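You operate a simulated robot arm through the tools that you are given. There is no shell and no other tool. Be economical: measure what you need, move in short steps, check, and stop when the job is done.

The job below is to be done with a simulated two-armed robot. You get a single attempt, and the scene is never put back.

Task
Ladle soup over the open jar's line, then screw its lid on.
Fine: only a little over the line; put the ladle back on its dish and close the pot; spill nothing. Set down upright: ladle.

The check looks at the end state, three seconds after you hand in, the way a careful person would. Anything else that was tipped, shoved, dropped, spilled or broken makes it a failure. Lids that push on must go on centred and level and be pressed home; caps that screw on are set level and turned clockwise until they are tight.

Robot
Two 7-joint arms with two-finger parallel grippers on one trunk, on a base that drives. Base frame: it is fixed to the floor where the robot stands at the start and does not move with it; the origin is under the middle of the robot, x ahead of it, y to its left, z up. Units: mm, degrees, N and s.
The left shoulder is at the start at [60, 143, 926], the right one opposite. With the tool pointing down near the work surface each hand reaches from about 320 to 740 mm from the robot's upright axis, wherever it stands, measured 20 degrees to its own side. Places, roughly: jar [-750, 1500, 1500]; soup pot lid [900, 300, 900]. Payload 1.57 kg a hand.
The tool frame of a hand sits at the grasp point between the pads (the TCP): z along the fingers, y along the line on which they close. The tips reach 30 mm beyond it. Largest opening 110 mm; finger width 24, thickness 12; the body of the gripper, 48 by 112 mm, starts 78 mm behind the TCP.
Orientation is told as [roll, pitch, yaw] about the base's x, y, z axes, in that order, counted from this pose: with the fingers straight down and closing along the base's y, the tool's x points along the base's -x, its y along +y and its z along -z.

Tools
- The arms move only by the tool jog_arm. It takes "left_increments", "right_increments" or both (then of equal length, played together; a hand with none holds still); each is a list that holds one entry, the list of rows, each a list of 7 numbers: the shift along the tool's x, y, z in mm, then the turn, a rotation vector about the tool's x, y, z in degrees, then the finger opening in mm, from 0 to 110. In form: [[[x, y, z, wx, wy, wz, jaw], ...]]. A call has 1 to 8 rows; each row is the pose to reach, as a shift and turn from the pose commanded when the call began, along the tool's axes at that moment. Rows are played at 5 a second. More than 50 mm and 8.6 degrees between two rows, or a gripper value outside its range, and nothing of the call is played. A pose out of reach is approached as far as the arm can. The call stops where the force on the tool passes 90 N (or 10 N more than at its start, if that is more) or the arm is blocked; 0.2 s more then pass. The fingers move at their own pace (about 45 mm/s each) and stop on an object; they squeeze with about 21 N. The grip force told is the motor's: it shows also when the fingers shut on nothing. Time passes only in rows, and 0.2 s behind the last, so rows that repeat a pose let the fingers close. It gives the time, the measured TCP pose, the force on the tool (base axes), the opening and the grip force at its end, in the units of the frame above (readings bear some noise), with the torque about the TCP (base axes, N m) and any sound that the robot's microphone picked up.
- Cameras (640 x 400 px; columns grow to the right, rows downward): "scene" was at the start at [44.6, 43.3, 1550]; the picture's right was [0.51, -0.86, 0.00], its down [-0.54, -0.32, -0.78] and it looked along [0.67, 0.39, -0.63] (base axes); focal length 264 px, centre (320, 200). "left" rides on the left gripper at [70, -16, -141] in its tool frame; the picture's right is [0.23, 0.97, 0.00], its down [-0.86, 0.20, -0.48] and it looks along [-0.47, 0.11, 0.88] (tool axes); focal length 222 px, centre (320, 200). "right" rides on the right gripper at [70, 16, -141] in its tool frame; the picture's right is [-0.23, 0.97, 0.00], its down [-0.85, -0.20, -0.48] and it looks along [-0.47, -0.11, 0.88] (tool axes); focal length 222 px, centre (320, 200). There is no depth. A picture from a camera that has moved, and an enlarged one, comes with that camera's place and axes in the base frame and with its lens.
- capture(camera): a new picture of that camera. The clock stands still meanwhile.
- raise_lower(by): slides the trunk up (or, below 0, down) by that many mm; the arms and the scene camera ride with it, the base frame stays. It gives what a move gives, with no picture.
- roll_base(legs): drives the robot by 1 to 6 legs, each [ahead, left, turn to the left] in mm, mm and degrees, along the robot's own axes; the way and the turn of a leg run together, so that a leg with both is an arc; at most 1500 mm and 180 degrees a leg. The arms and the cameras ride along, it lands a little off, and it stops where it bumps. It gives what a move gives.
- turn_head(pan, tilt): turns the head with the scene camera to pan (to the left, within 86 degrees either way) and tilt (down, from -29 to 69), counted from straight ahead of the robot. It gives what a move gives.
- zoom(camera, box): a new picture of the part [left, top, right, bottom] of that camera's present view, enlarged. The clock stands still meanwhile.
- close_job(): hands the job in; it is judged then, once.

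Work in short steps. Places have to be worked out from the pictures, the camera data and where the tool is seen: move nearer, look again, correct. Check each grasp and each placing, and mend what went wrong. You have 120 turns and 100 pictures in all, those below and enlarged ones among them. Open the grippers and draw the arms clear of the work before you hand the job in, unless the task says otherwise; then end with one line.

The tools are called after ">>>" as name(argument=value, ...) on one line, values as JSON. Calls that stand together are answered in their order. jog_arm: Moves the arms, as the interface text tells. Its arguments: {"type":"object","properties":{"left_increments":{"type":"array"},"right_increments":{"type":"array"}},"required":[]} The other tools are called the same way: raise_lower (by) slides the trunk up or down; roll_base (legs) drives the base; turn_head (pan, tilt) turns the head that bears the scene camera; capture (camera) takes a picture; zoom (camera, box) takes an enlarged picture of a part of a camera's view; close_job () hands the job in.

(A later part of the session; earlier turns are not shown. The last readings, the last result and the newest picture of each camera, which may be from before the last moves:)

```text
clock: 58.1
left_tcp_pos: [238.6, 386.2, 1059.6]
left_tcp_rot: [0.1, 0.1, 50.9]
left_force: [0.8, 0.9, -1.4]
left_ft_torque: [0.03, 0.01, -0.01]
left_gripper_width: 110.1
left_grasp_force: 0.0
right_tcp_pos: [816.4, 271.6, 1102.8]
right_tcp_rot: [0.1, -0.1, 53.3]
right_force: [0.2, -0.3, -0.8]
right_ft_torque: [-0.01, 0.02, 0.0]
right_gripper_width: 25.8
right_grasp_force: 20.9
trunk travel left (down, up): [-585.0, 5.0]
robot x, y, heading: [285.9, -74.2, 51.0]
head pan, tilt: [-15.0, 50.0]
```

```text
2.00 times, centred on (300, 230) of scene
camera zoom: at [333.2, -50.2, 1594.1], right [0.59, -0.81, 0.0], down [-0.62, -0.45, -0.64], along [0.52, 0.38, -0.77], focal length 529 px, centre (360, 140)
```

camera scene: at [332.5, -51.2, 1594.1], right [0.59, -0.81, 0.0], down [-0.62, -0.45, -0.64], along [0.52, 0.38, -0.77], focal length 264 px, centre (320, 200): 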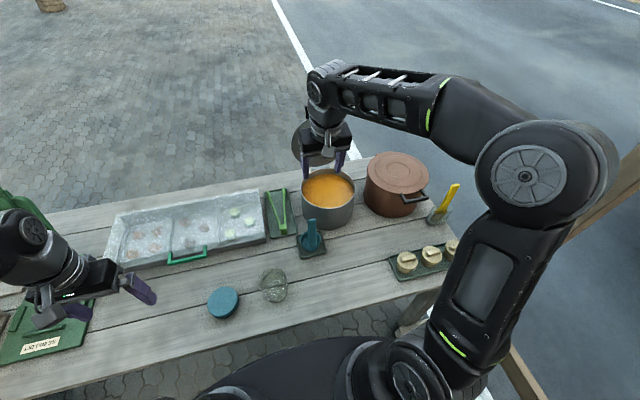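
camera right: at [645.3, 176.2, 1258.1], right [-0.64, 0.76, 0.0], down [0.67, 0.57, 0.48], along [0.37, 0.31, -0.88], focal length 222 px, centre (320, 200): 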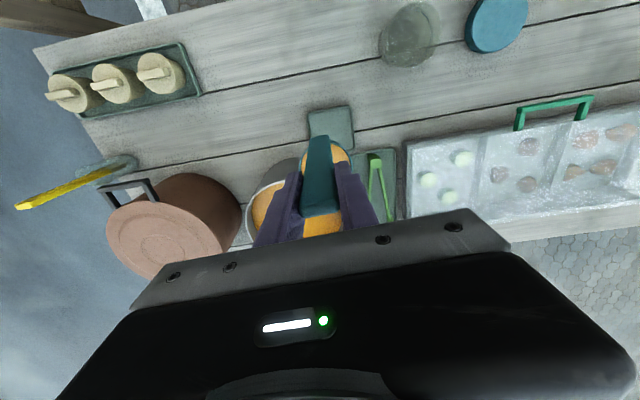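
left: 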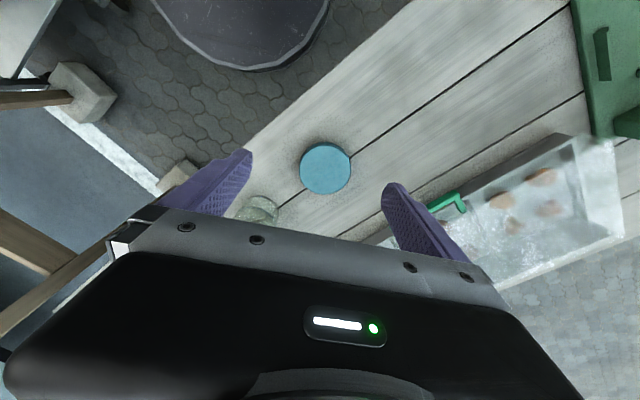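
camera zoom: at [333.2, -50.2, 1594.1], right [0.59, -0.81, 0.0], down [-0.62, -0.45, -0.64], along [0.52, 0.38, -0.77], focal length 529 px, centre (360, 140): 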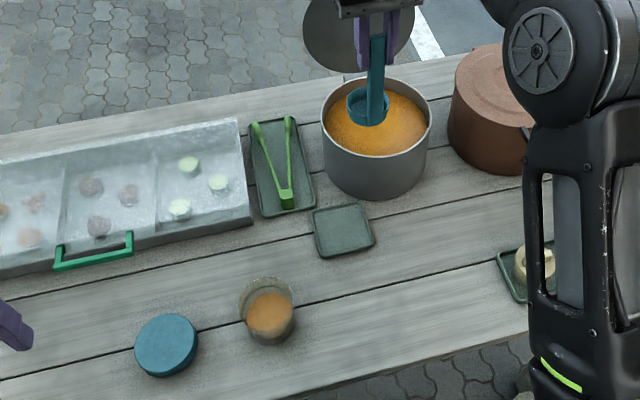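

Jar partly filled, with everything clean. I do the second scoop: down, submerge, raise, and retreat, in one chain.

>>> jog_arm(right_increments=[[[0, 0, 25, 0, 0, 0, 10], [-12, -10, 45, 0, 0, 0, 10], [-24, -20, 60, 0, 0, 0, 10], [-24, -20, 78, 0, 0, 0, 10], [-24, -20, 93, 0, 0, 0, 10], [-24, -20, 107, 0, 0, 0, 10], [-24, -20, 120, 0, 0, 0, 10], [-24, -20, 120, 0, 0, 0, 10]]])

>>> jog_arm(right_increments=[[[0, 0, 0, 0, 0, 0, 10], [0, 0, -8, 0, 0, 0, 10], [0, 0, -20, 0, 0, 0, 10], [0, 0, -35, 0, 0, 0, 10], [0, 0, -50, 0, 0, 0, 10], [0, 0, -68, 0, 0, 0, 10], [0, 0, -85, 0, 0, 0, 10], [0, 0, -85, 0, 0, 0, 10]]])

>>> jog_arm(right_increments=[[[0, 0, -20, 0, 0, 0, 10], [0, 0, -38, 0, 0, 0, 10], [15, 9, -48, 0, 0, 0, 10], [38, 24, -48, 0, 0, 0, 10], [62, 39, -48, 0, 0, 0, 10], [86, 54, -48, 0, 0, 0, 10], [112, 70, -48, 0, 0, 0, 10], [130, 82, -48, 0, 0, 0, 10]]])

>>> zoom(camera="scene", box=[230, 130, 390, 330])

```text
clock: 59.9
left_tcp_pos: [239.0, 385.2, 1061.0]
left_tcp_rot: [-0.1, 0.1, 50.8]
left_force: [0.3, 0.8, 0.3]
left_ft_torque: [-0.01, 0.0, -0.03]
left_gripper_width: 110.0
left_grasp_force: 0.0
right_tcp_pos: [847.0, 277.2, 982.0]
right_tcp_rot: [0.1, -0.1, 53.1]
right_force: [-0.1, 0.5, -2.5]
right_ft_torque: [-0.07, 0.04, 0.0]
right_gripper_width: 25.8
right_grasp_force: 20.6
trunk travel left (down, up): [-585.0, 5.0]
robot x, y, heading: [288.0, -72.7, 51.0]
head pan, tilt: [-15.0, 50.0]
```

```text
clock: 61.7
left_tcp_pos: [238.3, 385.7, 1060.2]
left_tcp_rot: [0.0, 0.1, 50.8]
left_force: [-0.9, 0.3, 0.1]
left_ft_torque: [-0.03, 0.02, 0.01]
left_gripper_width: 110.1
left_grasp_force: 0.1
right_tcp_pos: [846.0, 276.8, 1068.1]
right_tcp_rot: [0.0, 0.0, 53.2]
right_force: [-0.3, -0.6, -3.2]
right_ft_torque: [-0.04, 0.04, 0.04]
right_gripper_width: 25.8
right_grasp_force: 20.9
trunk travel left (down, up): [-585.0, 5.0]
robot x, y, heading: [288.9, -75.0, 51.0]
head pan, tilt: [-15.0, 50.0]
```

```text
clock: 63.5
left_tcp_pos: [238.1, 384.7, 1058.8]
left_tcp_rot: [0.0, 0.1, 50.9]
left_force: [-0.4, 0.0, 0.0]
left_ft_torque: [0.01, -0.03, 0.01]
left_gripper_width: 109.8
left_grasp_force: 0.1
right_tcp_pos: [700.2, 220.7, 1115.8]
right_tcp_rot: [0.1, 0.0, 53.3]
right_force: [-0.1, 0.4, -2.1]
right_ft_torque: [-0.06, 0.04, 0.02]
right_gripper_width: 26.0
right_grasp_force: 21.0
right hand out of reach, approached as far as the arm can: row 2, 3
trunk travel left (down, up): [-585.0, 5.0]
robot x, y, heading: [287.0, -72.7, 50.5]
head pan, tilt: [-15.0, 50.0]
```

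```text
2.00 times, centred on (310, 230) of scene
camera zoom: at [332.1, -51.6, 1594.1], right [0.59, -0.81, 0.0], down [-0.62, -0.45, -0.64], along [0.52, 0.38, -0.77], focal length 529 px, centre (340, 140)
```

zoom: 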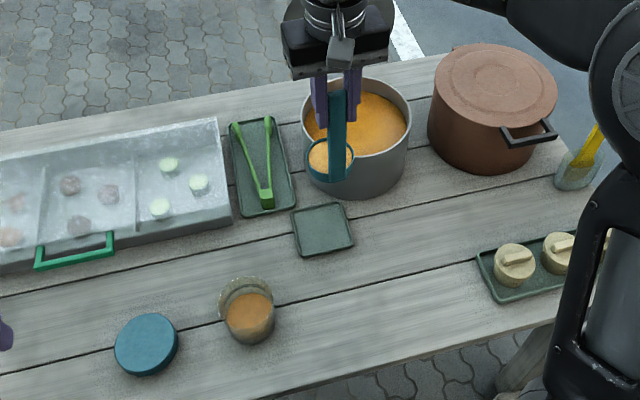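

Second scoop is full. I repeat the carry and full pour with the proven moves.

>>> jog_arm(right_increments=[[[12, 14, 5, 0, 0, 0, 10], [30, 35, 15, 0, 0, 0, 10], [48, 57, 25, 0, 0, 0, 10], [66, 78, 33, 0, 0, 0, 10], [84, 100, 40, 0, 0, 0, 10], [102, 121, 46, 0, 0, 0, 10], [118, 140, 52, 0, 0, 0, 10], [127, 150, 54, 0, 0, 0, 10]]])

>>> jog_arm(right_increments=[[[0, 26, 2, 0, 0, 0, 10], [0, 48, 5, 0, 0, 0, 10], [0, 37, 10, -8, 0, 0, 10], [0, 27, 11, -12, 0, 0, 10], [0, 17, 12, -16, 0, 0, 10], [0, 7, 15, -20, 0, 0, 10], [0, -3, 17.5, -24, 0, 0, 10], [0, -3, 17.5, -24, 0, 0, 10]]])

>>> jog_arm(right_increments=[[[0, -27.6, -3.5, -8, 0, 0, 10], [0, -49, -2.1, -16, 0, 0, 10], [0, -71.5, 5.3, -24, 0, 0, 10], [0, -92.5, 13.6, -32, 0, 0, 10], [0, -113, 25.2, -40, 0, 0, 10], [0, -131.8, 38.8, -48, 0, 0, 10], [0, -148.7, 54.7, -56, 0, 0, 10], [0, -148.7, 54.7, -56, 0, 0, 10]]])

>>> zoom(camera="scene", box=[210, 240, 310, 330])

```text
clock: 65.3
left_tcp_pos: [238.0, 385.9, 1060.2]
left_tcp_rot: [-0.1, 0.0, 50.7]
left_force: [-0.3, -0.4, -1.0]
left_ft_torque: [-0.01, -0.07, -0.02]
left_gripper_width: 110.1
left_grasp_force: 0.1
right_tcp_pos: [505.3, 209.2, 1061.0]
right_tcp_rot: [0.0, 0.1, 53.1]
right_force: [0.5, 0.3, -2.3]
right_ft_torque: [-0.01, 0.05, 0.0]
right_gripper_width: 25.6
right_grasp_force: 20.7
trunk travel left (down, up): [-585.0, 5.0]
robot x, y, heading: [288.3, -74.1, 50.9]
head pan, tilt: [-15.0, 50.0]
```

```text
clock: 67.1
left_tcp_pos: [238.6, 385.2, 1059.5]
left_tcp_rot: [0.0, 0.0, 50.9]
left_force: [-0.3, -0.6, -0.2]
left_ft_torque: [0.0, 0.01, -0.01]
left_gripper_width: 109.9
left_grasp_force: 0.1
right_tcp_pos: [509.0, 208.2, 1043.9]
right_tcp_rot: [24.0, 0.0, 53.2]
right_force: [0.0, 0.0, -1.8]
right_ft_torque: [-0.09, -0.08, 0.01]
right_gripper_width: 25.6
right_grasp_force: 21.3
trunk travel left (down, up): [-585.0, 5.0]
robot x, y, heading: [291.6, -75.2, 50.9]
head pan, tilt: [-15.0, 50.0]
```

```text
clock: 68.9
left_tcp_pos: [239.4, 385.2, 1059.3]
left_tcp_rot: [0.0, 0.0, 50.9]
left_force: [0.6, -0.3, 0.2]
left_ft_torque: [0.05, 0.03, 0.0]
left_gripper_width: 109.8
left_grasp_force: 0.1
right_tcp_pos: [599.5, 142.2, 935.7]
right_tcp_rot: [80.1, -0.1, 53.1]
right_force: [0.1, 0.3, -2.3]
right_ft_torque: [-0.16, -0.12, 0.02]
right_gripper_width: 25.8
right_grasp_force: 21.2
trunk travel left (down, up): [-585.0, 5.0]
robot x, y, heading: [283.5, -73.8, 50.4]
head pan, tilt: [-15.0, 50.0]
```

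```text
4.44 times, centred on (260, 285) of scene
camera zoom: at [331.9, -51.2, 1594.2], right [0.59, -0.81, 0.0], down [-0.62, -0.45, -0.64], along [0.52, 0.38, -0.77], focal length 1175 px, centre (587, -178)
```

zoom: 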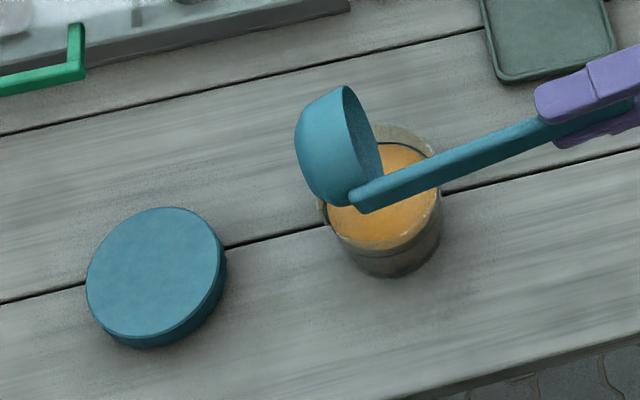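

The level rose a lot. I untilt back to upright beside the jar and inspect the level against the line.

>>> jog_arm(right_increments=[[[0, 22.7, 5.1, 8, 0, 0, 10], [0, 44.4, 13.1, 16, 0, 0, 10], [0, 65.6, 23.5, 24, 0, 0, 10], [0, 84.1, 36.4, 32, 0, 0, 10], [0, 106.8, 50.2, 40, 0, 0, 10], [0, 124.9, 66.3, 48, 0, 0, 10], [0, 139.6, 74.9, 56, 0, 0, 10], [0, 150.3, 78.1, 64, 0, 0, 10]]])

>>> jog_arm(right_increments=[[[-29, -20.1, -21.4, 8, 0, 0, 10], [-58, -40.3, -42.7, 16, 0, 0, 10], [-87, -63.2, -54.5, 16, 0, 0, 10], [-116.5, -87.4, -61.5, 16, 0, 0, 10], [-145.6, -111.5, -68.4, 16, 0, 0, 10], [-174.8, -136, -75.4, 16, 0, 0, 10], [-204, -160.2, -82.3, 16, 0, 0, 10], [-233, -184.5, -89.3, 16, 0, 0, 10]]])

>>> zoom(camera="scene", box=[240, 255, 310, 315])

```text
clock: 70.7
left_tcp_pos: [237.6, 384.3, 1059.0]
left_tcp_rot: [0.0, 0.0, 50.8]
left_force: [0.0, 0.0, -0.2]
left_ft_torque: [-0.01, -0.02, 0.03]
left_gripper_width: 110.1
left_grasp_force: 0.1
right_tcp_pos: [515.7, 202.9, 1067.9]
right_tcp_rot: [16.0, -0.1, 53.2]
right_force: [0.0, -0.4, -1.7]
right_ft_torque: [-0.08, -0.05, 0.0]
right_gripper_width: 26.0
right_grasp_force: 20.3
trunk travel left (down, up): [-585.0, 5.0]
robot x, y, heading: [289.6, -75.5, 50.8]
head pan, tilt: [-15.0, 50.0]
```

```text
clock: 72.5
left_tcp_pos: [238.4, 386.4, 1060.1]
left_tcp_rot: [0.1, 0.2, 50.8]
left_force: [-0.4, 0.5, 0.3]
left_ft_torque: [-0.03, -0.03, -0.01]
left_gripper_width: 110.1
left_grasp_force: 0.1
right_tcp_pos: [818.7, 268.4, 1101.6]
right_tcp_rot: [0.0, 0.0, 53.1]
right_force: [1.0, -0.3, -1.6]
right_ft_torque: [-0.01, 0.04, -0.01]
right_gripper_width: 25.4
right_grasp_force: 21.0
trunk travel left (down, up): [-585.0, 5.0]
robot x, y, heading: [291.0, -72.6, 50.8]
head pan, tilt: [-15.0, 50.0]
```

```text
6.67 times, centred on (275, 285) of scene
camera zoom: at [333.4, -50.5, 1594.1], right [0.59, -0.81, 0.0], down [-0.62, -0.45, -0.64], along [0.52, 0.38, -0.77], focal length 1763 px, centre (620, -367)
```

zoom: 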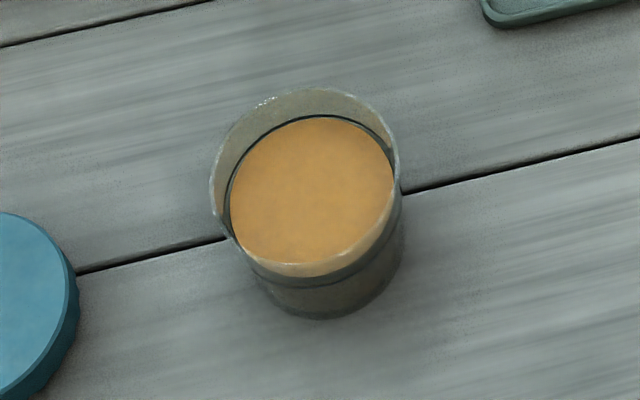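

The soup is now just at or below the line, since the dark ring still shows above it at the back. I take a third scoop for a small controlled top-up.

>>> jog_arm(right_increments=[[[0, 0, 25, 0, 0, 0, 10], [-12, -12, 45, 0, 0, 0, 10], [-24, -22, 60, 0, 0, 0, 10], [-24, -22, 78, 0, 0, 0, 10], [-24, -22, 93, 0, 0, 0, 10], [-24, -22, 110, 0, 0, 0, 10], [-24, -22, 126, 0, 0, 0, 10], [-24, -22, 126, 0, 0, 0, 10]]])

>>> jog_arm(right_increments=[[[0, 0, 0, 0, 0, 0, 10], [0, 0, -8, 0, 0, 0, 10], [0, 0, -20, 0, 0, 0, 10], [0, 0, -35, 0, 0, 0, 10], [0, 0, -53, 0, 0, 0, 10], [0, 0, -73, 0, 0, 0, 10], [0, 0, -91, 0, 0, 0, 10], [0, 0, -91, 0, 0, 0, 10]]])

>>> jog_arm(right_increments=[[[0, 0, -20, 0, 0, 0, 10], [0, 0, -38, 0, 0, 0, 10], [15, 9, -48, 0, 0, 0, 10], [38, 24, -48, 0, 0, 0, 10], [62, 39, -48, 0, 0, 0, 10], [86, 54, -48, 0, 0, 0, 10], [112, 70, -48, 0, 0, 0, 10], [130, 82, -48, 0, 0, 0, 10]]])

>>> jog_arm(right_increments=[[[12, 14, 5, 0, 0, 0, 10], [30, 35, 15, 0, 0, 0, 10], [48, 57, 25, 0, 0, 0, 10], [66, 78, 33, 0, 0, 0, 10], [84, 100, 40, 0, 0, 0, 10], [102, 121, 46, 0, 0, 0, 10], [118, 140, 52, 0, 0, 0, 10], [127, 150, 54, 0, 0, 0, 10]]])

>>> zoom(camera="scene", box=[220, 220, 340, 320])

```text
clock: 74.3
left_tcp_pos: [237.3, 385.5, 1059.3]
left_tcp_rot: [0.0, 0.0, 50.9]
left_force: [-0.3, -0.3, 0.0]
left_ft_torque: [0.0, -0.04, 0.02]
left_gripper_width: 110.1
left_grasp_force: 0.0
right_tcp_pos: [849.5, 274.3, 977.4]
right_tcp_rot: [0.0, -0.1, 53.2]
right_force: [-0.6, -0.3, -1.8]
right_ft_torque: [-0.08, 0.08, -0.01]
right_gripper_width: 25.6
right_grasp_force: 20.7
trunk travel left (down, up): [-585.0, 5.0]
robot x, y, heading: [289.7, -73.1, 51.0]
head pan, tilt: [-15.0, 50.0]
```

```text
clock: 76.1
left_tcp_pos: [238.5, 386.4, 1059.7]
left_tcp_rot: [0.1, 0.1, 50.8]
left_force: [-0.3, 0.6, 0.2]
left_ft_torque: [-0.01, 0.02, 0.01]
left_gripper_width: 109.6
left_grasp_force: 0.1
right_tcp_pos: [850.5, 274.5, 1068.5]
right_tcp_rot: [0.0, 0.0, 53.2]
right_force: [0.0, 0.7, -2.7]
right_ft_torque: [-0.04, 0.04, 0.04]
right_gripper_width: 25.7
right_grasp_force: 21.0
trunk travel left (down, up): [-585.0, 5.0]
robot x, y, heading: [285.1, -72.1, 51.0]
head pan, tilt: [-15.0, 50.0]
```

```text
clock: 77.9
left_tcp_pos: [238.8, 386.9, 1059.8]
left_tcp_rot: [0.0, 0.0, 50.8]
left_force: [0.6, -0.3, -0.4]
left_ft_torque: [0.02, 0.0, 0.01]
left_gripper_width: 109.9
left_grasp_force: 0.1
right_tcp_pos: [707.8, 219.0, 1116.0]
right_tcp_rot: [0.0, 0.0, 53.2]
right_force: [1.1, 0.2, -2.7]
right_ft_torque: [-0.04, 0.01, 0.01]
right_gripper_width: 25.9
right_grasp_force: 21.1
right hand out of reach, approached as far as the arm can: row 2, 3
trunk travel left (down, up): [-585.0, 5.0]
robot x, y, heading: [289.7, -73.4, 51.2]
head pan, tilt: [-15.0, 50.0]
```

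```text
clock: 79.7
left_tcp_pos: [238.1, 385.3, 1060.5]
left_tcp_rot: [0.0, 0.0, 50.8]
left_force: [-0.7, -0.1, -0.1]
left_ft_torque: [-0.01, 0.02, 0.03]
left_gripper_width: 110.1
left_grasp_force: 0.1
right_tcp_pos: [509.9, 207.1, 1062.5]
right_tcp_rot: [0.0, 0.0, 53.1]
right_force: [0.6, 0.5, -2.3]
right_ft_torque: [-0.04, 0.02, -0.03]
right_gripper_width: 25.7
right_grasp_force: 20.7
trunk travel left (down, up): [-585.0, 5.0]
robot x, y, heading: [285.7, -71.3, 50.8]
head pan, tilt: [-15.0, 50.0]
```

```text
4.00 times, centred on (280, 270) of scene
camera zoom: at [332.5, -51.2, 1594.1], right [0.59, -0.81, 0.0], down [-0.62, -0.45, -0.64], along [0.52, 0.38, -0.77], focal length 1058 px, centre (480, -80)
```

zoom: 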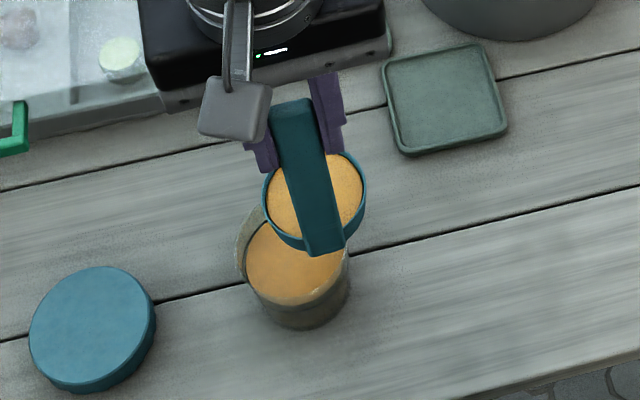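

I tilt only to about 12° with the lip over the jar, hold, and look.

>>> jog_arm(right_increments=[[[0, 24, 2, 0, 0, 0, 10], [0, 47, 5, 0, 0, 0, 10], [0, 47, 8, -6, 0, 0, 10], [0, 40, 10, -9, 0, 0, 10], [0, 32, 12, -12, 0, 0, 10], [0, 32, 12, -12, 0, 0, 10], [0, 32, 12, -12, 0, 0, 10], [0, 47, 8, -6, 0, 0, 10]]])

>>> zoom(camera="scene", box=[230, 240, 310, 315])

```text
clock: 81.5
left_tcp_pos: [237.3, 386.7, 1060.1]
left_tcp_rot: [0.0, 0.0, 50.8]
left_force: [-0.6, -0.7, 0.6]
left_ft_torque: [-0.07, -0.01, 0.02]
left_gripper_width: 109.9
left_grasp_force: 0.0
right_tcp_pos: [471.3, 236.6, 1055.4]
right_tcp_rot: [5.9, 0.1, 53.2]
right_force: [0.5, 0.1, -2.2]
right_ft_torque: [-0.07, -0.02, 0.01]
right_gripper_width: 25.7
right_grasp_force: 21.6
trunk travel left (down, up): [-585.0, 5.0]
robot x, y, heading: [290.3, -75.1, 50.8]
head pan, tilt: [-15.0, 50.0]
```

```text
5.33 times, centred on (270, 278) of scene
camera zoom: at [331.3, -49.6, 1594.1], right [0.59, -0.81, 0.0], down [-0.62, -0.45, -0.64], along [0.52, 0.38, -0.77], focal length 1410 px, centre (587, -213)
```

zoom: 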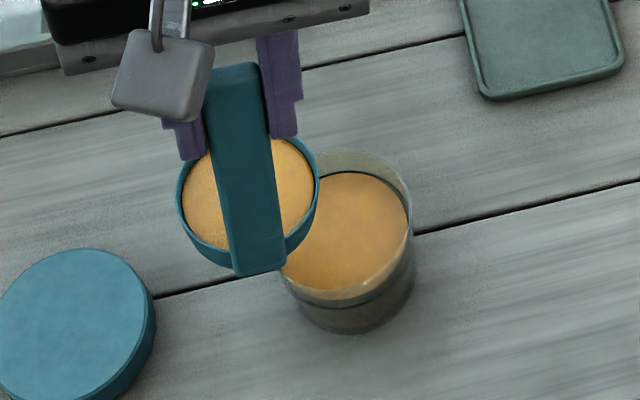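

Little seems to have poured. I tilt further to about 17°, hold, and return to 6°.

>>> jog_arm(right_increments=[[[0, -17.4, 3.2, -6, 0, 0, 10], [0, -27.4, 2.6, -10, 0, 0, 10], [0, -30, 3, -11, 0, 0, 10], [0, -30, 3, -11, 0, 0, 10], [0, -17.4, 3.2, -6, 0, 0, 10], [0, 0, 0, 0, 0, 0, 10], [0, 30, -3, 6, 0, 0, 10], [0, 30, -3, 6, 0, 0, 10]]])

>>> zoom(camera="scene", box=[230, 240, 310, 315])

```text
clock: 83.3
left_tcp_pos: [239.4, 385.2, 1060.7]
left_tcp_rot: [0.0, -0.1, 50.9]
left_force: [-0.3, -1.2, -0.5]
left_ft_torque: [0.01, 0.02, 0.01]
left_gripper_width: 110.0
left_grasp_force: 0.0
right_tcp_pos: [449.3, 252.4, 1059.5]
right_tcp_rot: [0.1, 0.0, 53.2]
right_force: [0.1, -1.1, -3.1]
right_ft_torque: [0.0, 0.04, -0.01]
right_gripper_width: 26.1
right_grasp_force: 20.6
trunk travel left (down, up): [-585.0, 5.0]
robot x, y, heading: [285.0, -70.7, 50.7]
head pan, tilt: [-15.0, 50.0]
```

```text
5.33 times, centred on (270, 278) of scene
camera zoom: at [333.4, -52.2, 1594.1], right [0.59, -0.81, 0.0], down [-0.62, -0.45, -0.64], along [0.52, 0.38, -0.77], focal length 1410 px, centre (587, -213)
```

zoom: 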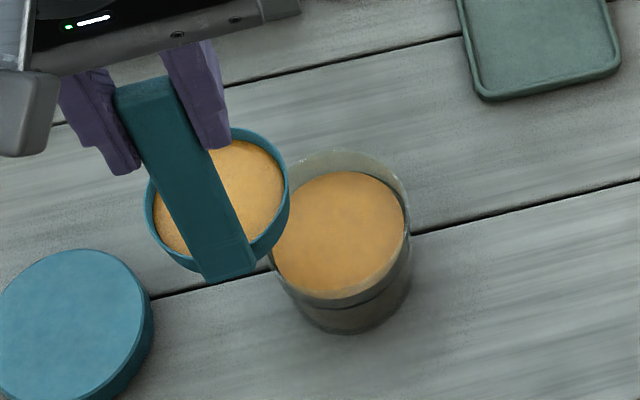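

Comparing with the empty-jar picture (line front expected at row ≈308, soup front edge at ≈297), the soup now seems a few mm above the line. I take a close zoom to confirm before dumping the rest back.

>>> zoom(camera="scene", box=[255, 262, 295, 307])

```text
8.89 times, centred on (275, 284) of scene
camera zoom: at [333.4, -52.2, 1594.1], right [0.59, -0.81, 0.0], down [-0.62, -0.45, -0.64], along [0.52, 0.38, -0.77], focal length 2350 px, centre (720, -551)
```

zoom: 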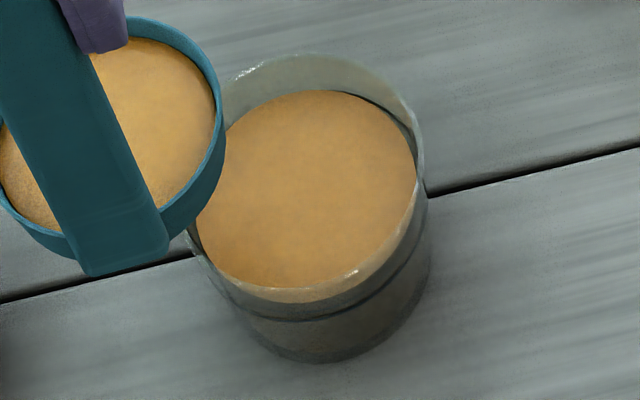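

The zoom shows the soup surface about 3–5 mm above the line, so I stop pouring. I carry the leftover back toward the pot, turning the hand 90° so it can be emptied by tilting forward within reach and away from the posts.

>>> jog_arm(right_increments=[[[0, 0, -25, 0, 0, 0, 10], [-10, -12, -42, 0, 0, 6, 10], [-30, -36, -46, 0, 0, 13, 10], [-48, -59, -46, 0, 0, 20, 10], [-66, -82, -46, 0, 0, 27, 10], [-84, -105, -46, 0, 0, 34, 10], [-101, -126, -46, 0, 0, 40, 10], [-115, -141, -46, 0, 0, 45, 10]]])

>>> jog_arm(right_increments=[[[-22, -2, -1, 0, 0, 5.6, 10], [-44, -4, -2, 0, 0, 11.2, 10], [-66, -6, -3, 0, 0, 16.8, 10], [-88, -8, -4, 0, 0, 22.5, 10], [-110, -10, -5, 0, 0, 28, 10], [-132, -12, -5, 0, 0, 33.7, 10], [-154, -13, -5, 0, 0, 39.4, 10], [-176, -14.8, -5, 0, 0, 45, 10]]])

>>> zoom(camera="scene", box=[240, 90, 480, 330])

```text
clock: 85.1
left_tcp_pos: [238.4, 385.6, 1058.6]
left_tcp_rot: [0.0, -0.1, 50.8]
left_force: [0.1, 0.5, 0.5]
left_ft_torque: [0.02, 0.01, -0.03]
left_gripper_width: 110.0
left_grasp_force: 0.1
right_tcp_pos: [632.3, 260.8, 1106.3]
right_tcp_rot: [0.0, 0.0, 8.1]
right_force: [-0.1, -0.3, -2.1]
right_ft_torque: [0.0, 0.09, -0.01]
right_gripper_width: 25.6
right_grasp_force: 20.6
trunk travel left (down, up): [-585.0, 5.0]
robot x, y, heading: [286.7, -71.2, 50.7]
head pan, tilt: [-15.0, 50.0]
```

```text
clock: 86.9
left_tcp_pos: [237.3, 384.7, 1059.4]
left_tcp_rot: [0.0, -0.1, 50.8]
left_force: [0.0, 0.4, -0.1]
left_ft_torque: [0.0, -0.03, 0.0]
left_gripper_width: 110.2
left_grasp_force: 0.1
right_tcp_pos: [807.3, 270.5, 1112.5]
right_tcp_rot: [0.0, 0.0, -36.9]
right_force: [0.4, 0.5, -2.7]
right_ft_torque: [0.04, 0.02, 0.02]
right_gripper_width: 25.8
right_grasp_force: 21.1
trunk travel left (down, up): [-585.0, 5.0]
robot x, y, heading: [290.3, -74.0, 50.6]
head pan, tilt: [-15.0, 50.0]
```

```text
1.67 times, centred on (360, 210) of scene
camera zoom: at [333.4, -51.0, 1594.1], right [0.59, -0.81, 0.0], down [-0.62, -0.45, -0.64], along [0.52, 0.38, -0.77], focal length 441 px, centre (253, 183)
```

zoom: 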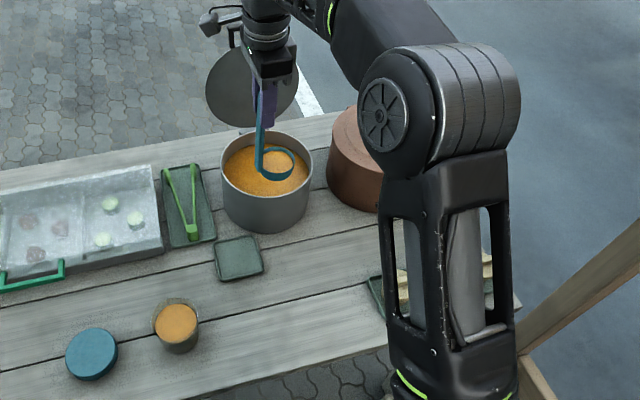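

The bowl is over the pot. I tilt it forward to empty the remaining soup into the pot.

>>> jog_arm(right_increments=[[[0, 0, 2, -8, 0, 0, 10], [0, 0, 8, -16, 0, 0, 10], [0, -4, 18, -24, 0, 0, 10], [0, -8, 35, -32, 0, 0, 10], [0, -14, 50, -40, 0, 0, 10], [0, -20, 70, -48, 0, 0, 10], [0, -25, 90, -56, 0, 0, 10], [0, -30, 110, -64, 0, 0, 10]]])

>>> zoom(camera="scene", box=[260, 110, 400, 250])

```text
clock: 88.7
left_tcp_pos: [236.8, 385.9, 1059.2]
left_tcp_rot: [-0.1, 0.1, 50.9]
left_force: [-0.8, 0.0, 0.1]
left_ft_torque: [-0.04, -0.02, 0.0]
left_gripper_width: 110.0
left_grasp_force: 0.1
right_tcp_pos: [790.0, 246.2, 1001.3]
right_tcp_rot: [64.1, -0.2, -36.8]
right_force: [0.4, 0.1, -1.5]
right_ft_torque: [-0.16, 0.19, -0.04]
right_gripper_width: 25.7
right_grasp_force: 20.6
trunk travel left (down, up): [-585.0, 5.0]
robot x, y, heading: [290.0, -70.6, 51.0]
head pan, tilt: [-15.0, 50.0]
```

```text
2.86 times, centred on (330, 180) of scene
camera zoom: at [332.0, -49.6, 1594.2], right [0.59, -0.81, 0.0], down [-0.62, -0.45, -0.64], along [0.52, 0.38, -0.77], focal length 756 px, centre (291, 257)
```

zoom: 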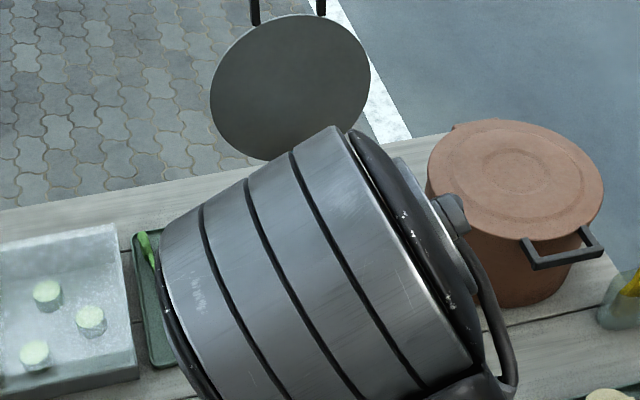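

The arm hides the pot from here. I tilt further to about 88° to drain it, hold, and come back along the same path to upright.

>>> jog_arm(right_increments=[[[0, -15, 2, -8, 0, 0, 10], [0, -31, 4, -16, 0, 0, 10], [0, -47, 6, -24, 0, 0, 10], [0, -47, 6, -24, 0, 0, 10], [0, -47, 6, -24, 0, 0, 10], [0, -31, 4, -16, 0, 0, 10], [0, -15, 2, -8, 0, 0, 10], [0, 0, 0, 0, 0, 0, 10]]])

>>> jog_arm(right_increments=[[[0, 20.2, -4.3, 8, 0, 0, 10], [0, 40.3, -8.5, 16, 0, 0, 10], [0, 60.9, -11.9, 24, 0, 0, 10], [0, 77.1, -13.1, 32, 0, 0, 10], [0, 94.1, -16.9, 40, 0, 0, 10], [0, 104.8, -17.7, 48, 0, 0, 10], [0, 110.2, -20.3, 56, 0, 0, 10], [0, 112, -21.2, 64, 0, 0, 10]]])

>>> zoom(camera="scene", box=[230, 110, 390, 310])

```text
clock: 90.5
left_tcp_pos: [238.1, 384.5, 1060.4]
left_tcp_rot: [0.0, 0.0, 50.8]
left_force: [0.2, -0.6, -0.6]
left_ft_torque: [0.02, -0.03, -0.01]
left_gripper_width: 110.0
left_grasp_force: 0.0
right_tcp_pos: [789.5, 245.9, 1001.5]
right_tcp_rot: [63.9, 0.0, -36.8]
right_force: [-0.2, 0.0, -1.5]
right_ft_torque: [-0.16, 0.09, -0.03]
right_gripper_width: 25.8
right_grasp_force: 21.3
right hand out of reach, approached as far as the arm can: row 3, 4, 5
trunk travel left (down, up): [-585.0, 5.0]
robot x, y, heading: [288.3, -74.4, 50.9]
head pan, tilt: [-15.0, 50.0]
```

```text
clock: 92.3
left_tcp_pos: [238.1, 386.5, 1059.9]
left_tcp_rot: [0.0, 0.1, 50.7]
left_force: [0.7, -1.3, 0.5]
left_ft_torque: [0.0, 0.03, 0.01]
left_gripper_width: 109.9
left_grasp_force: 0.0
right_tcp_pos: [809.3, 270.7, 1111.1]
right_tcp_rot: [-0.1, 0.0, -36.8]
right_force: [0.1, -0.1, -2.6]
right_ft_torque: [0.04, 0.01, 0.02]
right_gripper_width: 25.9
right_grasp_force: 21.0
trunk travel left (down, up): [-585.0, 5.0]
robot x, y, heading: [288.9, -75.0, 50.7]
head pan, tilt: [-15.0, 50.0]
```

```text
2.00 times, centred on (310, 210) of scene
camera zoom: at [334.4, -51.1, 1594.1], right [0.59, -0.81, 0.0], down [-0.62, -0.45, -0.64], along [0.52, 0.38, -0.77], focal length 529 px, centre (340, 180)
```

zoom: 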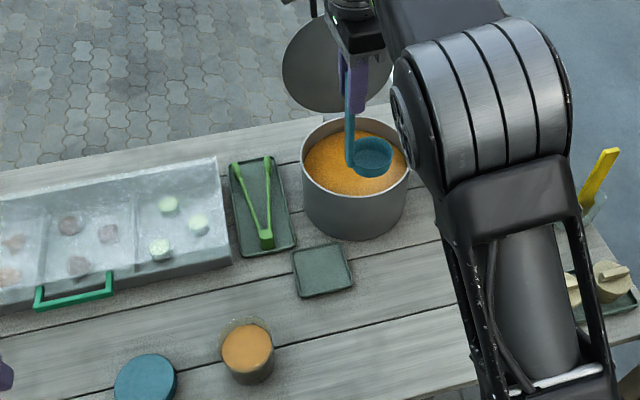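

The ladle is empty and the table clean. I bring it back above its dish while undoing the yaw.

>>> jog_arm(right_increments=[[[10, -13, 0, 0, 0, -8, 10], [20, -26, 0, 0, 0, -16, 10], [30, -39, 0, 0, 0, -24, 10], [40, -52, 0, 0, 0, -32, 10], [50, -65, 0, 0, 0, -40, 10], [60, -78, 0, 0, 0, -48, 10], [70, -91, 0, 0, 0, -56, 10], [80, -103, 0, 0, 0, -64, 10]]])

>>> jog_arm(right_increments=[[[0, 0, 20, 0, 0, -7, 10], [0, 0, 45, 0, 0, -14, 10], [0, 0, 70, 0, 0, -20, 10], [0, 0, 90, 0, 0, -26, 10], [0, 0, 90, 0, 0, -26, 10]]])

>>> zoom(camera="scene", box=[250, 150, 370, 270])

```text
clock: 94.1
left_tcp_pos: [236.9, 385.4, 1060.5]
left_tcp_rot: [0.0, 0.0, 50.8]
left_force: [-0.5, 0.3, 0.5]
left_ft_torque: [0.01, -0.01, -0.03]
left_gripper_width: 109.9
left_grasp_force: 0.2
right_tcp_pos: [680.3, 235.1, 1111.6]
right_tcp_rot: [0.0, 0.0, 27.3]
right_force: [0.4, 0.1, -1.9]
right_ft_torque: [-0.05, 0.0, 0.01]
right_gripper_width: 25.7
right_grasp_force: 20.4
trunk travel left (down, up): [-585.0, 5.0]
robot x, y, heading: [288.2, -73.4, 50.6]
head pan, tilt: [-15.0, 50.0]
```

```text
clock: 95.3
left_tcp_pos: [237.3, 384.1, 1060.3]
left_tcp_rot: [0.0, -0.1, 50.8]
left_force: [0.5, -0.2, -0.1]
left_ft_torque: [-0.02, -0.01, 0.01]
left_gripper_width: 110.0
left_grasp_force: 0.1
right_tcp_pos: [680.9, 235.7, 1022.0]
right_tcp_rot: [0.0, -0.1, 53.2]
right_force: [0.1, 0.2, -1.6]
right_ft_torque: [-0.04, 0.03, 0.01]
right_gripper_width: 25.7
right_grasp_force: 21.3
trunk travel left (down, up): [-585.0, 5.0]
robot x, y, heading: [291.0, -73.8, 51.0]
head pan, tilt: [-15.0, 50.0]
```

```text
3.33 times, centred on (310, 210) of scene
camera zoom: at [332.5, -51.4, 1594.1], right [0.59, -0.81, 0.0], down [-0.62, -0.45, -0.64], along [0.52, 0.38, -0.77], focal length 881 px, centre (353, 167)
```

zoom: 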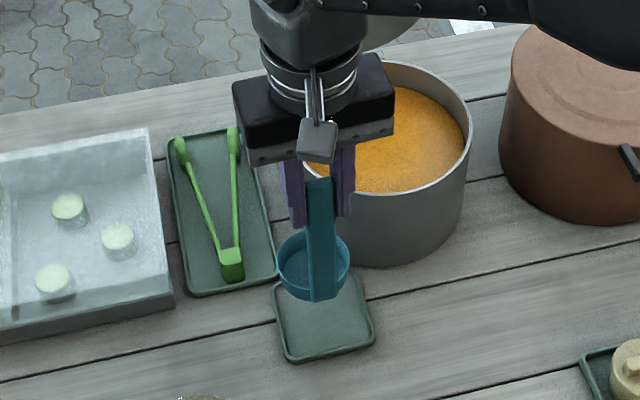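

The ladle hangs vertical above the dish. I lower it to the recorded rest pose (2–3 mm xy correction), then release once contact is felt.

>>> jog_arm(right_increments=[[[-2, -2, 20, 0, 0, 0, 10], [-2, -2, 45, 0, 0, 0, 10], [-2, -2, 65, 0, 0, 0, 10], [-2, -2, 78, 0, 0, 0, 10], [-2, -2, 82, 0, 0, 0, 10], [-2, -2, 84.5, 0, 0, 0, 10], [-2, -2, 84.5, 0, 0, 0, 10]]])

>>> zoom(camera="scene", box=[260, 170, 360, 270])

```text
clock: 96.9
left_tcp_pos: [236.6, 384.8, 1060.0]
left_tcp_rot: [0.1, 0.0, 50.7]
left_force: [-1.6, 0.4, -0.3]
left_ft_torque: [0.02, -0.02, -0.03]
left_gripper_width: 110.0
left_grasp_force: 0.0
right_tcp_pos: [683.7, 235.3, 938.2]
right_tcp_rot: [0.0, -0.1, 53.2]
right_force: [2.4, -2.2, 19.1]
right_ft_torque: [-0.17, -0.41, -0.04]
right_gripper_width: 25.8
right_grasp_force: 20.8
trunk travel left (down, up): [-585.0, 5.0]
robot x, y, heading: [289.0, -75.5, 50.6]
head pan, tilt: [-15.0, 50.0]
```

```text
4.00 times, centred on (310, 220) of scene
camera zoom: at [331.6, -52.5, 1594.2], right [0.59, -0.81, 0.0], down [-0.62, -0.45, -0.64], along [0.52, 0.38, -0.77], focal length 1058 px, centre (360, 120)
```

zoom: 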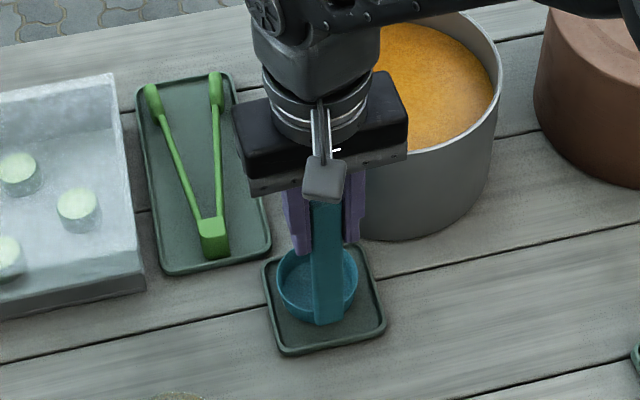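

It is firmly on the dish with 19 N of contact. I relieve it by 1.5 mm, open, and rise straight up.

>>> jog_arm(right_increments=[[[0, 0, -1.5, 0, 0, 0, 10], [0, 0, -1.5, 0, 0, 0, 30], [0, 0, -1.5, 0, 0, 0, 50], [0, 0, -1.5, 0, 0, 0, 60], [0, 0, -25, 0, 0, 0, 60], [0, 0, -55, 0, 0, 0, 60], [0, 0, -95, 0, 0, 0, 60], [0, 0, -140, 0, 0, 0, 60]]])

>>> zoom(camera="scene", box=[220, 120, 400, 320])

```text
clock: 98.7
left_tcp_pos: [237.6, 385.5, 1060.6]
left_tcp_rot: [-0.1, -0.1, 50.8]
left_force: [-0.3, -0.3, -0.7]
left_ft_torque: [0.03, 0.03, -0.04]
left_gripper_width: 110.1
left_grasp_force: 0.1
right_tcp_pos: [683.7, 236.0, 1076.9]
right_tcp_rot: [-0.1, -0.1, 53.2]
right_force: [0.4, -0.9, 1.0]
right_ft_torque: [0.01, -0.01, 0.0]
right_gripper_width: 59.9
right_grasp_force: 0.0
trunk travel left (down, up): [-585.0, 5.0]
robot x, y, heading: [286.5, -73.1, 50.8]
head pan, tilt: [-15.0, 50.0]
```

```text
2.00 times, centred on (310, 220) of scene
camera zoom: at [332.3, -51.7, 1594.1], right [0.59, -0.81, 0.0], down [-0.62, -0.45, -0.64], along [0.52, 0.38, -0.77], focal length 529 px, centre (340, 160)
```

zoom: 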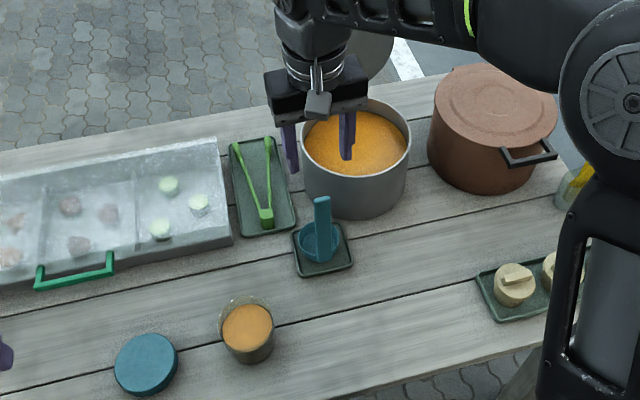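

The ladle is upright on its dish and released. Next I close the pot: the lid stands near vertical, bracket around n≈920, z≈1105, so I move the right hand to a forward-pitched stand-off in front of it.

>>> jog_arm(right_increments=[[[-20, -14, -25, 0, -7.5, 0, 110], [-45, -28, -45, 0, -15, 0, 110], [-75, -42, -60, 0, -22.5, 0, 110], [-105, -57, -68, 0, -30, 0, 110], [-136, -71, -76, 0, -37.5, 0, 110], [-167, -85, -76, 0, -45, 0, 110], [-197, -99, -76, 0, -52.5, 0, 110], [-227, -113, -76, 0, -60, 0, 110]]])

>>> capture(camera="right")

>>> zoom(camera="scene", box=[260, 70, 420, 230])

```text
clock: 100.5
left_tcp_pos: [237.8, 385.9, 1058.9]
left_tcp_rot: [0.0, 0.0, 50.8]
left_force: [0.7, -0.1, 0.0]
left_ft_torque: [-0.03, 0.02, -0.03]
left_gripper_width: 109.9
left_grasp_force: 0.1
right_tcp_pos: [909.8, 354.2, 1153.5]
right_tcp_rot: [-0.1, -60.1, 53.3]
right_force: [0.4, 0.7, 0.1]
right_ft_torque: [-0.03, -0.02, 0.01]
right_gripper_width: 110.4
right_grasp_force: 0.1
trunk travel left (down, up): [-585.0, 5.0]
robot x, y, heading: [288.4, -70.7, 50.6]
head pan, tilt: [-15.0, 50.0]
```

```text
16 pictures are left
camera right: at [803.6, 236.1, 1162.8], right [-0.71, 0.67, 0.2], down [0.17, -0.11, 0.98], along [0.68, 0.73, -0.03], focal length 222 px, centre (320, 200)
```

right: 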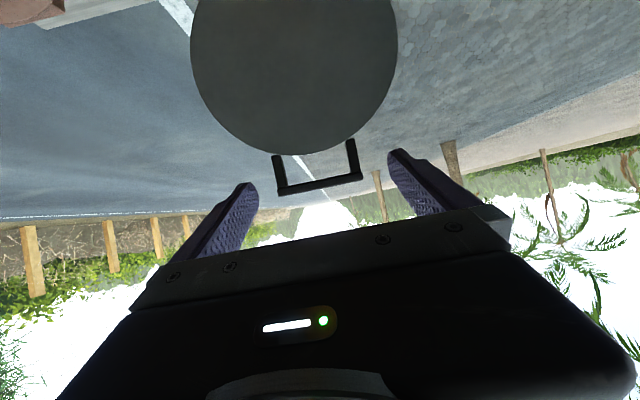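

```text
2.50 times, centred on (340, 150) of scene
camera zoom: at [332.4, -50.0, 1594.1], right [0.59, -0.81, 0.0], down [-0.62, -0.45, -0.64], along [0.52, 0.38, -0.77], focal length 661 px, centre (270, 325)
```

zoom: 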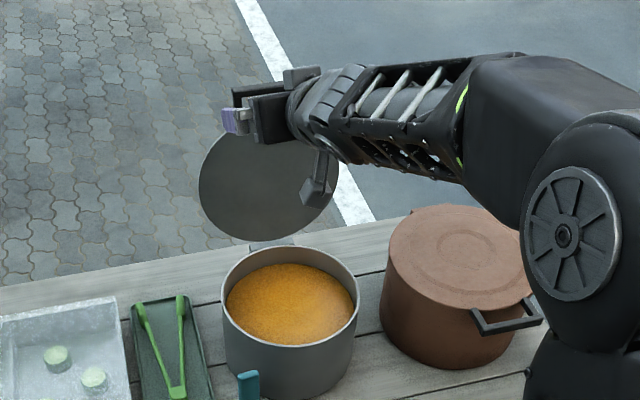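

The bracket is visible at about n 933, e 487, z 1138 (bar), with struts down to 1101. I square the yaw, correct 8 mm right, and advance most of the way.

>>> jog_arm(right_increments=[[[0, -4, 0, 1, 0, 0.6, 110], [-2, -8, 10, 2.1, 0, 1.2, 110], [-5, -8, 30, 2.1, 0, 1.2, 110], [-8, -8, 50, 2.1, 0, 1.2, 110], [-8, -8, 50, 2.1, 0, 1.2, 110]]])

>>> capture(camera="right")

```text
clock: 101.7
left_tcp_pos: [237.8, 384.9, 1059.3]
left_tcp_rot: [-0.1, 0.0, 50.8]
left_force: [0.1, 0.2, -1.2]
left_ft_torque: [0.02, -0.01, 0.01]
left_gripper_width: 109.8
left_grasp_force: 0.0
right_tcp_pos: [945.2, 383.8, 1136.3]
right_tcp_rot: [0.0, -60.1, 50.7]
right_force: [0.2, 0.0, -0.3]
right_ft_torque: [0.04, 0.0, -0.03]
right_gripper_width: 110.1
right_grasp_force: 0.0
trunk travel left (down, up): [-585.0, 5.0]
robot x, y, heading: [284.3, -71.5, 51.0]
head pan, tilt: [-15.0, 50.0]
```

```text
14 pictures are left
camera right: at [833.4, 272.3, 1145.4], right [-0.68, 0.7, 0.2], down [0.16, -0.12, 0.98], along [0.71, 0.7, -0.03], focal length 222 px, centre (320, 200)
```

right: 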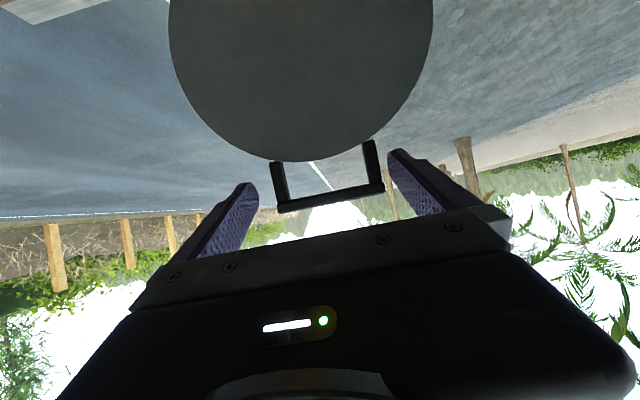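

The bracket is centred about 5 mm left of the tool. I correct, advance 33 mm so the fingers flank the struts, and close.

>>> jog_arm(right_increments=[[[0, 5, 0, 0, 0, 0, 110], [-1, 5, 11, 0, 0, 0, 110], [-2, 5, 22, 0, 0, 0, 110], [-3, 5, 33, 0, 0, 0, 110], [-3, 5, 33, 0, 0, 0, 90], [-3, 5, 33, 0, 0, 0, 70], [-3, 5, 33, 0, 0, 0, 70], [-3, 5, 33, 0, 0, 0, 70]]])

>>> capture(camera="right")

```text
clock: 103.5
left_tcp_pos: [237.9, 386.9, 1059.5]
left_tcp_rot: [0.0, 0.0, 50.8]
left_force: [-0.5, 0.6, -0.2]
left_ft_torque: [-0.03, 0.03, -0.03]
left_gripper_width: 109.9
left_grasp_force: 0.1
right_tcp_pos: [960.6, 409.4, 1120.7]
right_tcp_rot: [0.0, -60.0, 50.8]
right_force: [0.3, 0.2, -0.3]
right_ft_torque: [-0.09, 0.11, -0.17]
right_gripper_width: 89.7
right_grasp_force: 38.8
trunk travel left (down, up): [-585.0, 5.0]
robot x, y, heading: [285.0, -72.4, 50.9]
head pan, tilt: [-15.0, 50.0]
```

```text
13 pictures are left
camera right: at [848.9, 298.8, 1130.8], right [-0.68, 0.7, 0.2], down [0.16, -0.12, 0.98], along [0.71, 0.7, -0.04], focal length 222 px, centre (320, 200)
```

right: 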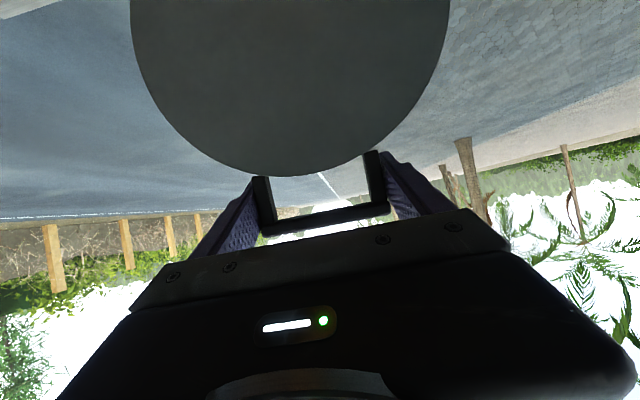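

Gripped at 90 mm. I swing the lid back down along the hinge arc to about 30°.

>>> jog_arm(right_increments=[[[15.4, 0, -26, 0, 0, 0, 70], [35.8, 0, -52.2, 0, 0, 0, 70], [59.7, 0, -75.2, 0, 0, 0, 70], [86.6, 0, -94.7, 0, 0, 0, 70], [115.9, 0, -110.3, 0, 0, 0, 70], [147, 0, -121.7, 0, 0, 0, 70], [179.5, 0, -128.5, 0, 0, 0, 70], [212.7, 0, -130.9, 0, 0, 0, 70]]])

>>> capture(camera="right")

```text
clock: 105.3
left_tcp_pos: [239.0, 385.0, 1059.4]
left_tcp_rot: [0.0, 0.0, 50.8]
left_force: [-0.1, -0.3, -0.3]
left_ft_torque: [0.05, 0.01, -0.02]
left_gripper_width: 109.8
left_grasp_force: 0.0
right_tcp_pos: [822.6, 236.8, 1001.7]
right_tcp_rot: [-0.2, -59.6, 50.8]
right_force: [-0.1, 1.4, 0.0]
right_ft_torque: [-0.02, 0.02, 0.0]
right_gripper_width: 70.0
right_grasp_force: 0.0
trunk travel left (down, up): [-585.0, 5.0]
robot x, y, heading: [287.0, -74.0, 50.9]
head pan, tilt: [-15.0, 50.0]
```

```text
12 pictures are left
camera right: at [710.7, 125.7, 1011.1], right [-0.68, 0.71, 0.19], down [0.16, -0.11, 0.98], along [0.71, 0.7, -0.04], focal length 222 px, centre (320, 200)
```

right: 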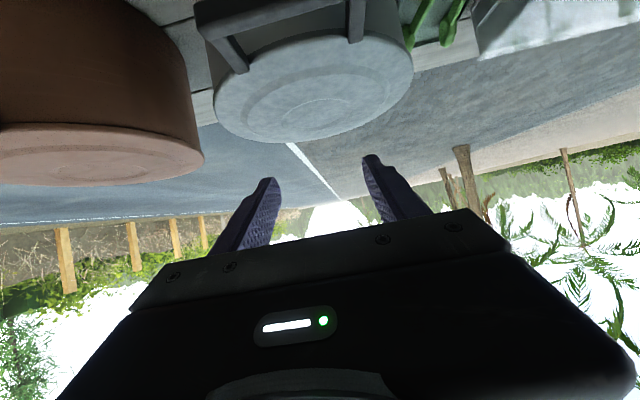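

The lid has come down closed again. I back the right hand away, then check the pot, ladle and jar lid in one scene view.

>>> jog_arm(right_increments=[[[0, 0, -30, 0, 0, 0, 70], [0, 10, -65, 0, 7, 0, 70], [10, 30, -90, 0, 15, 0, 70], [10, 50, -110, 0, 22, 0, 70], [10, 50, -120, 0, 30, 0, 70]]])

>>> zoom(camera="scene", box=[190, 150, 390, 330])

```text
clock: 106.5
left_tcp_pos: [237.8, 386.8, 1059.8]
left_tcp_rot: [0.0, 0.1, 50.8]
left_force: [-0.7, 0.6, 1.1]
left_ft_torque: [0.03, -0.01, 0.02]
left_gripper_width: 109.9
left_grasp_force: 0.1
right_tcp_pos: [713.0, 187.3, 1054.9]
right_tcp_rot: [0.0, -30.0, 50.9]
right_force: [0.5, -0.5, 0.8]
right_ft_torque: [0.01, -0.02, 0.01]
right_gripper_width: 70.0
right_grasp_force: 0.0
trunk travel left (down, up): [-585.0, 5.0]
robot x, y, heading: [288.8, -70.5, 51.0]
head pan, tilt: [-15.0, 50.0]
```

```text
2.22 times, centred on (290, 240) of scene
camera zoom: at [332.8, -50.9, 1594.1], right [0.59, -0.81, 0.0], down [-0.62, -0.45, -0.64], along [0.52, 0.38, -0.77], focal length 588 px, centre (387, 111)
```

zoom: 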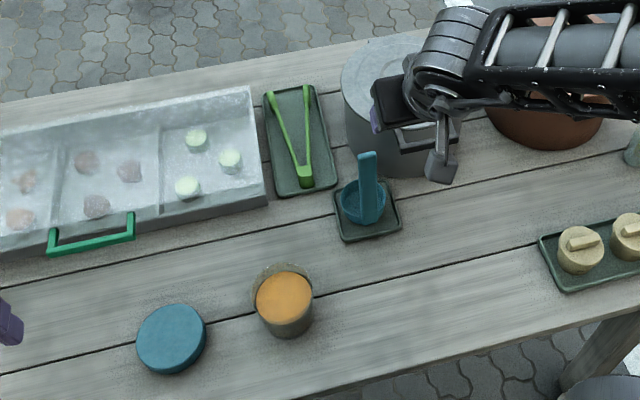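

Pot closed, ladle fine. Now the jar lid: I bring the left hand above it (about [386,354]) and look from close.

>>> jog_arm(left_increments=[[[-14, -27, 30, 0, 0, 0, 110], [-28, -54, 60, 0, 0, 0, 110], [-42, -81, 90, 0, 0, 0, 110], [-56, -108, 120, 0, 0, 0, 110], [-69, -134, 150, 0, 0, 0, 110], [-69, -134, 150, 0, 0, 0, 110]]])

>>> capture(camera="left")

```text
clock: 107.9
left_tcp_pos: [386.2, 354.0, 909.5]
left_tcp_rot: [0.0, 0.0, 50.8]
left_force: [-0.4, -0.3, -0.2]
left_ft_torque: [0.0, -0.02, -0.04]
left_gripper_width: 110.0
left_grasp_force: 0.0
right_tcp_pos: [713.3, 186.7, 1053.7]
right_tcp_rot: [0.0, -30.0, 50.8]
right_force: [0.5, 0.0, 1.0]
right_ft_torque: [0.02, 0.01, 0.0]
right_gripper_width: 70.2
right_grasp_force: 0.1
trunk travel left (down, up): [-585.0, 5.0]
robot x, y, heading: [291.7, -74.9, 50.7]
head pan, tilt: [-15.0, 50.0]
```

```text
10 pictures are left
camera left: at [353.8, 288.3, 1051.7], right [-0.9, 0.44, 0.0], down [0.38, 0.79, 0.48], along [0.21, 0.43, -0.88], focal length 222 px, centre (320, 200)
```

left: 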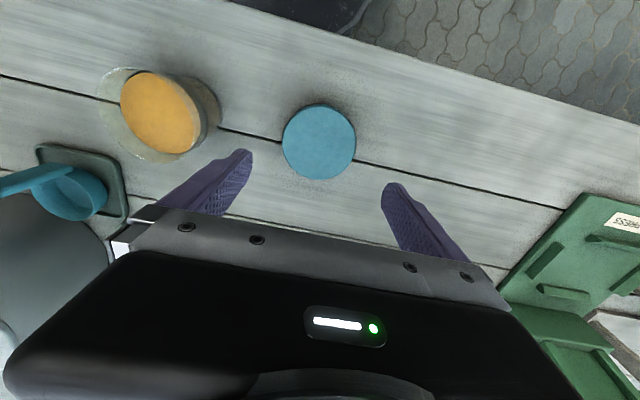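

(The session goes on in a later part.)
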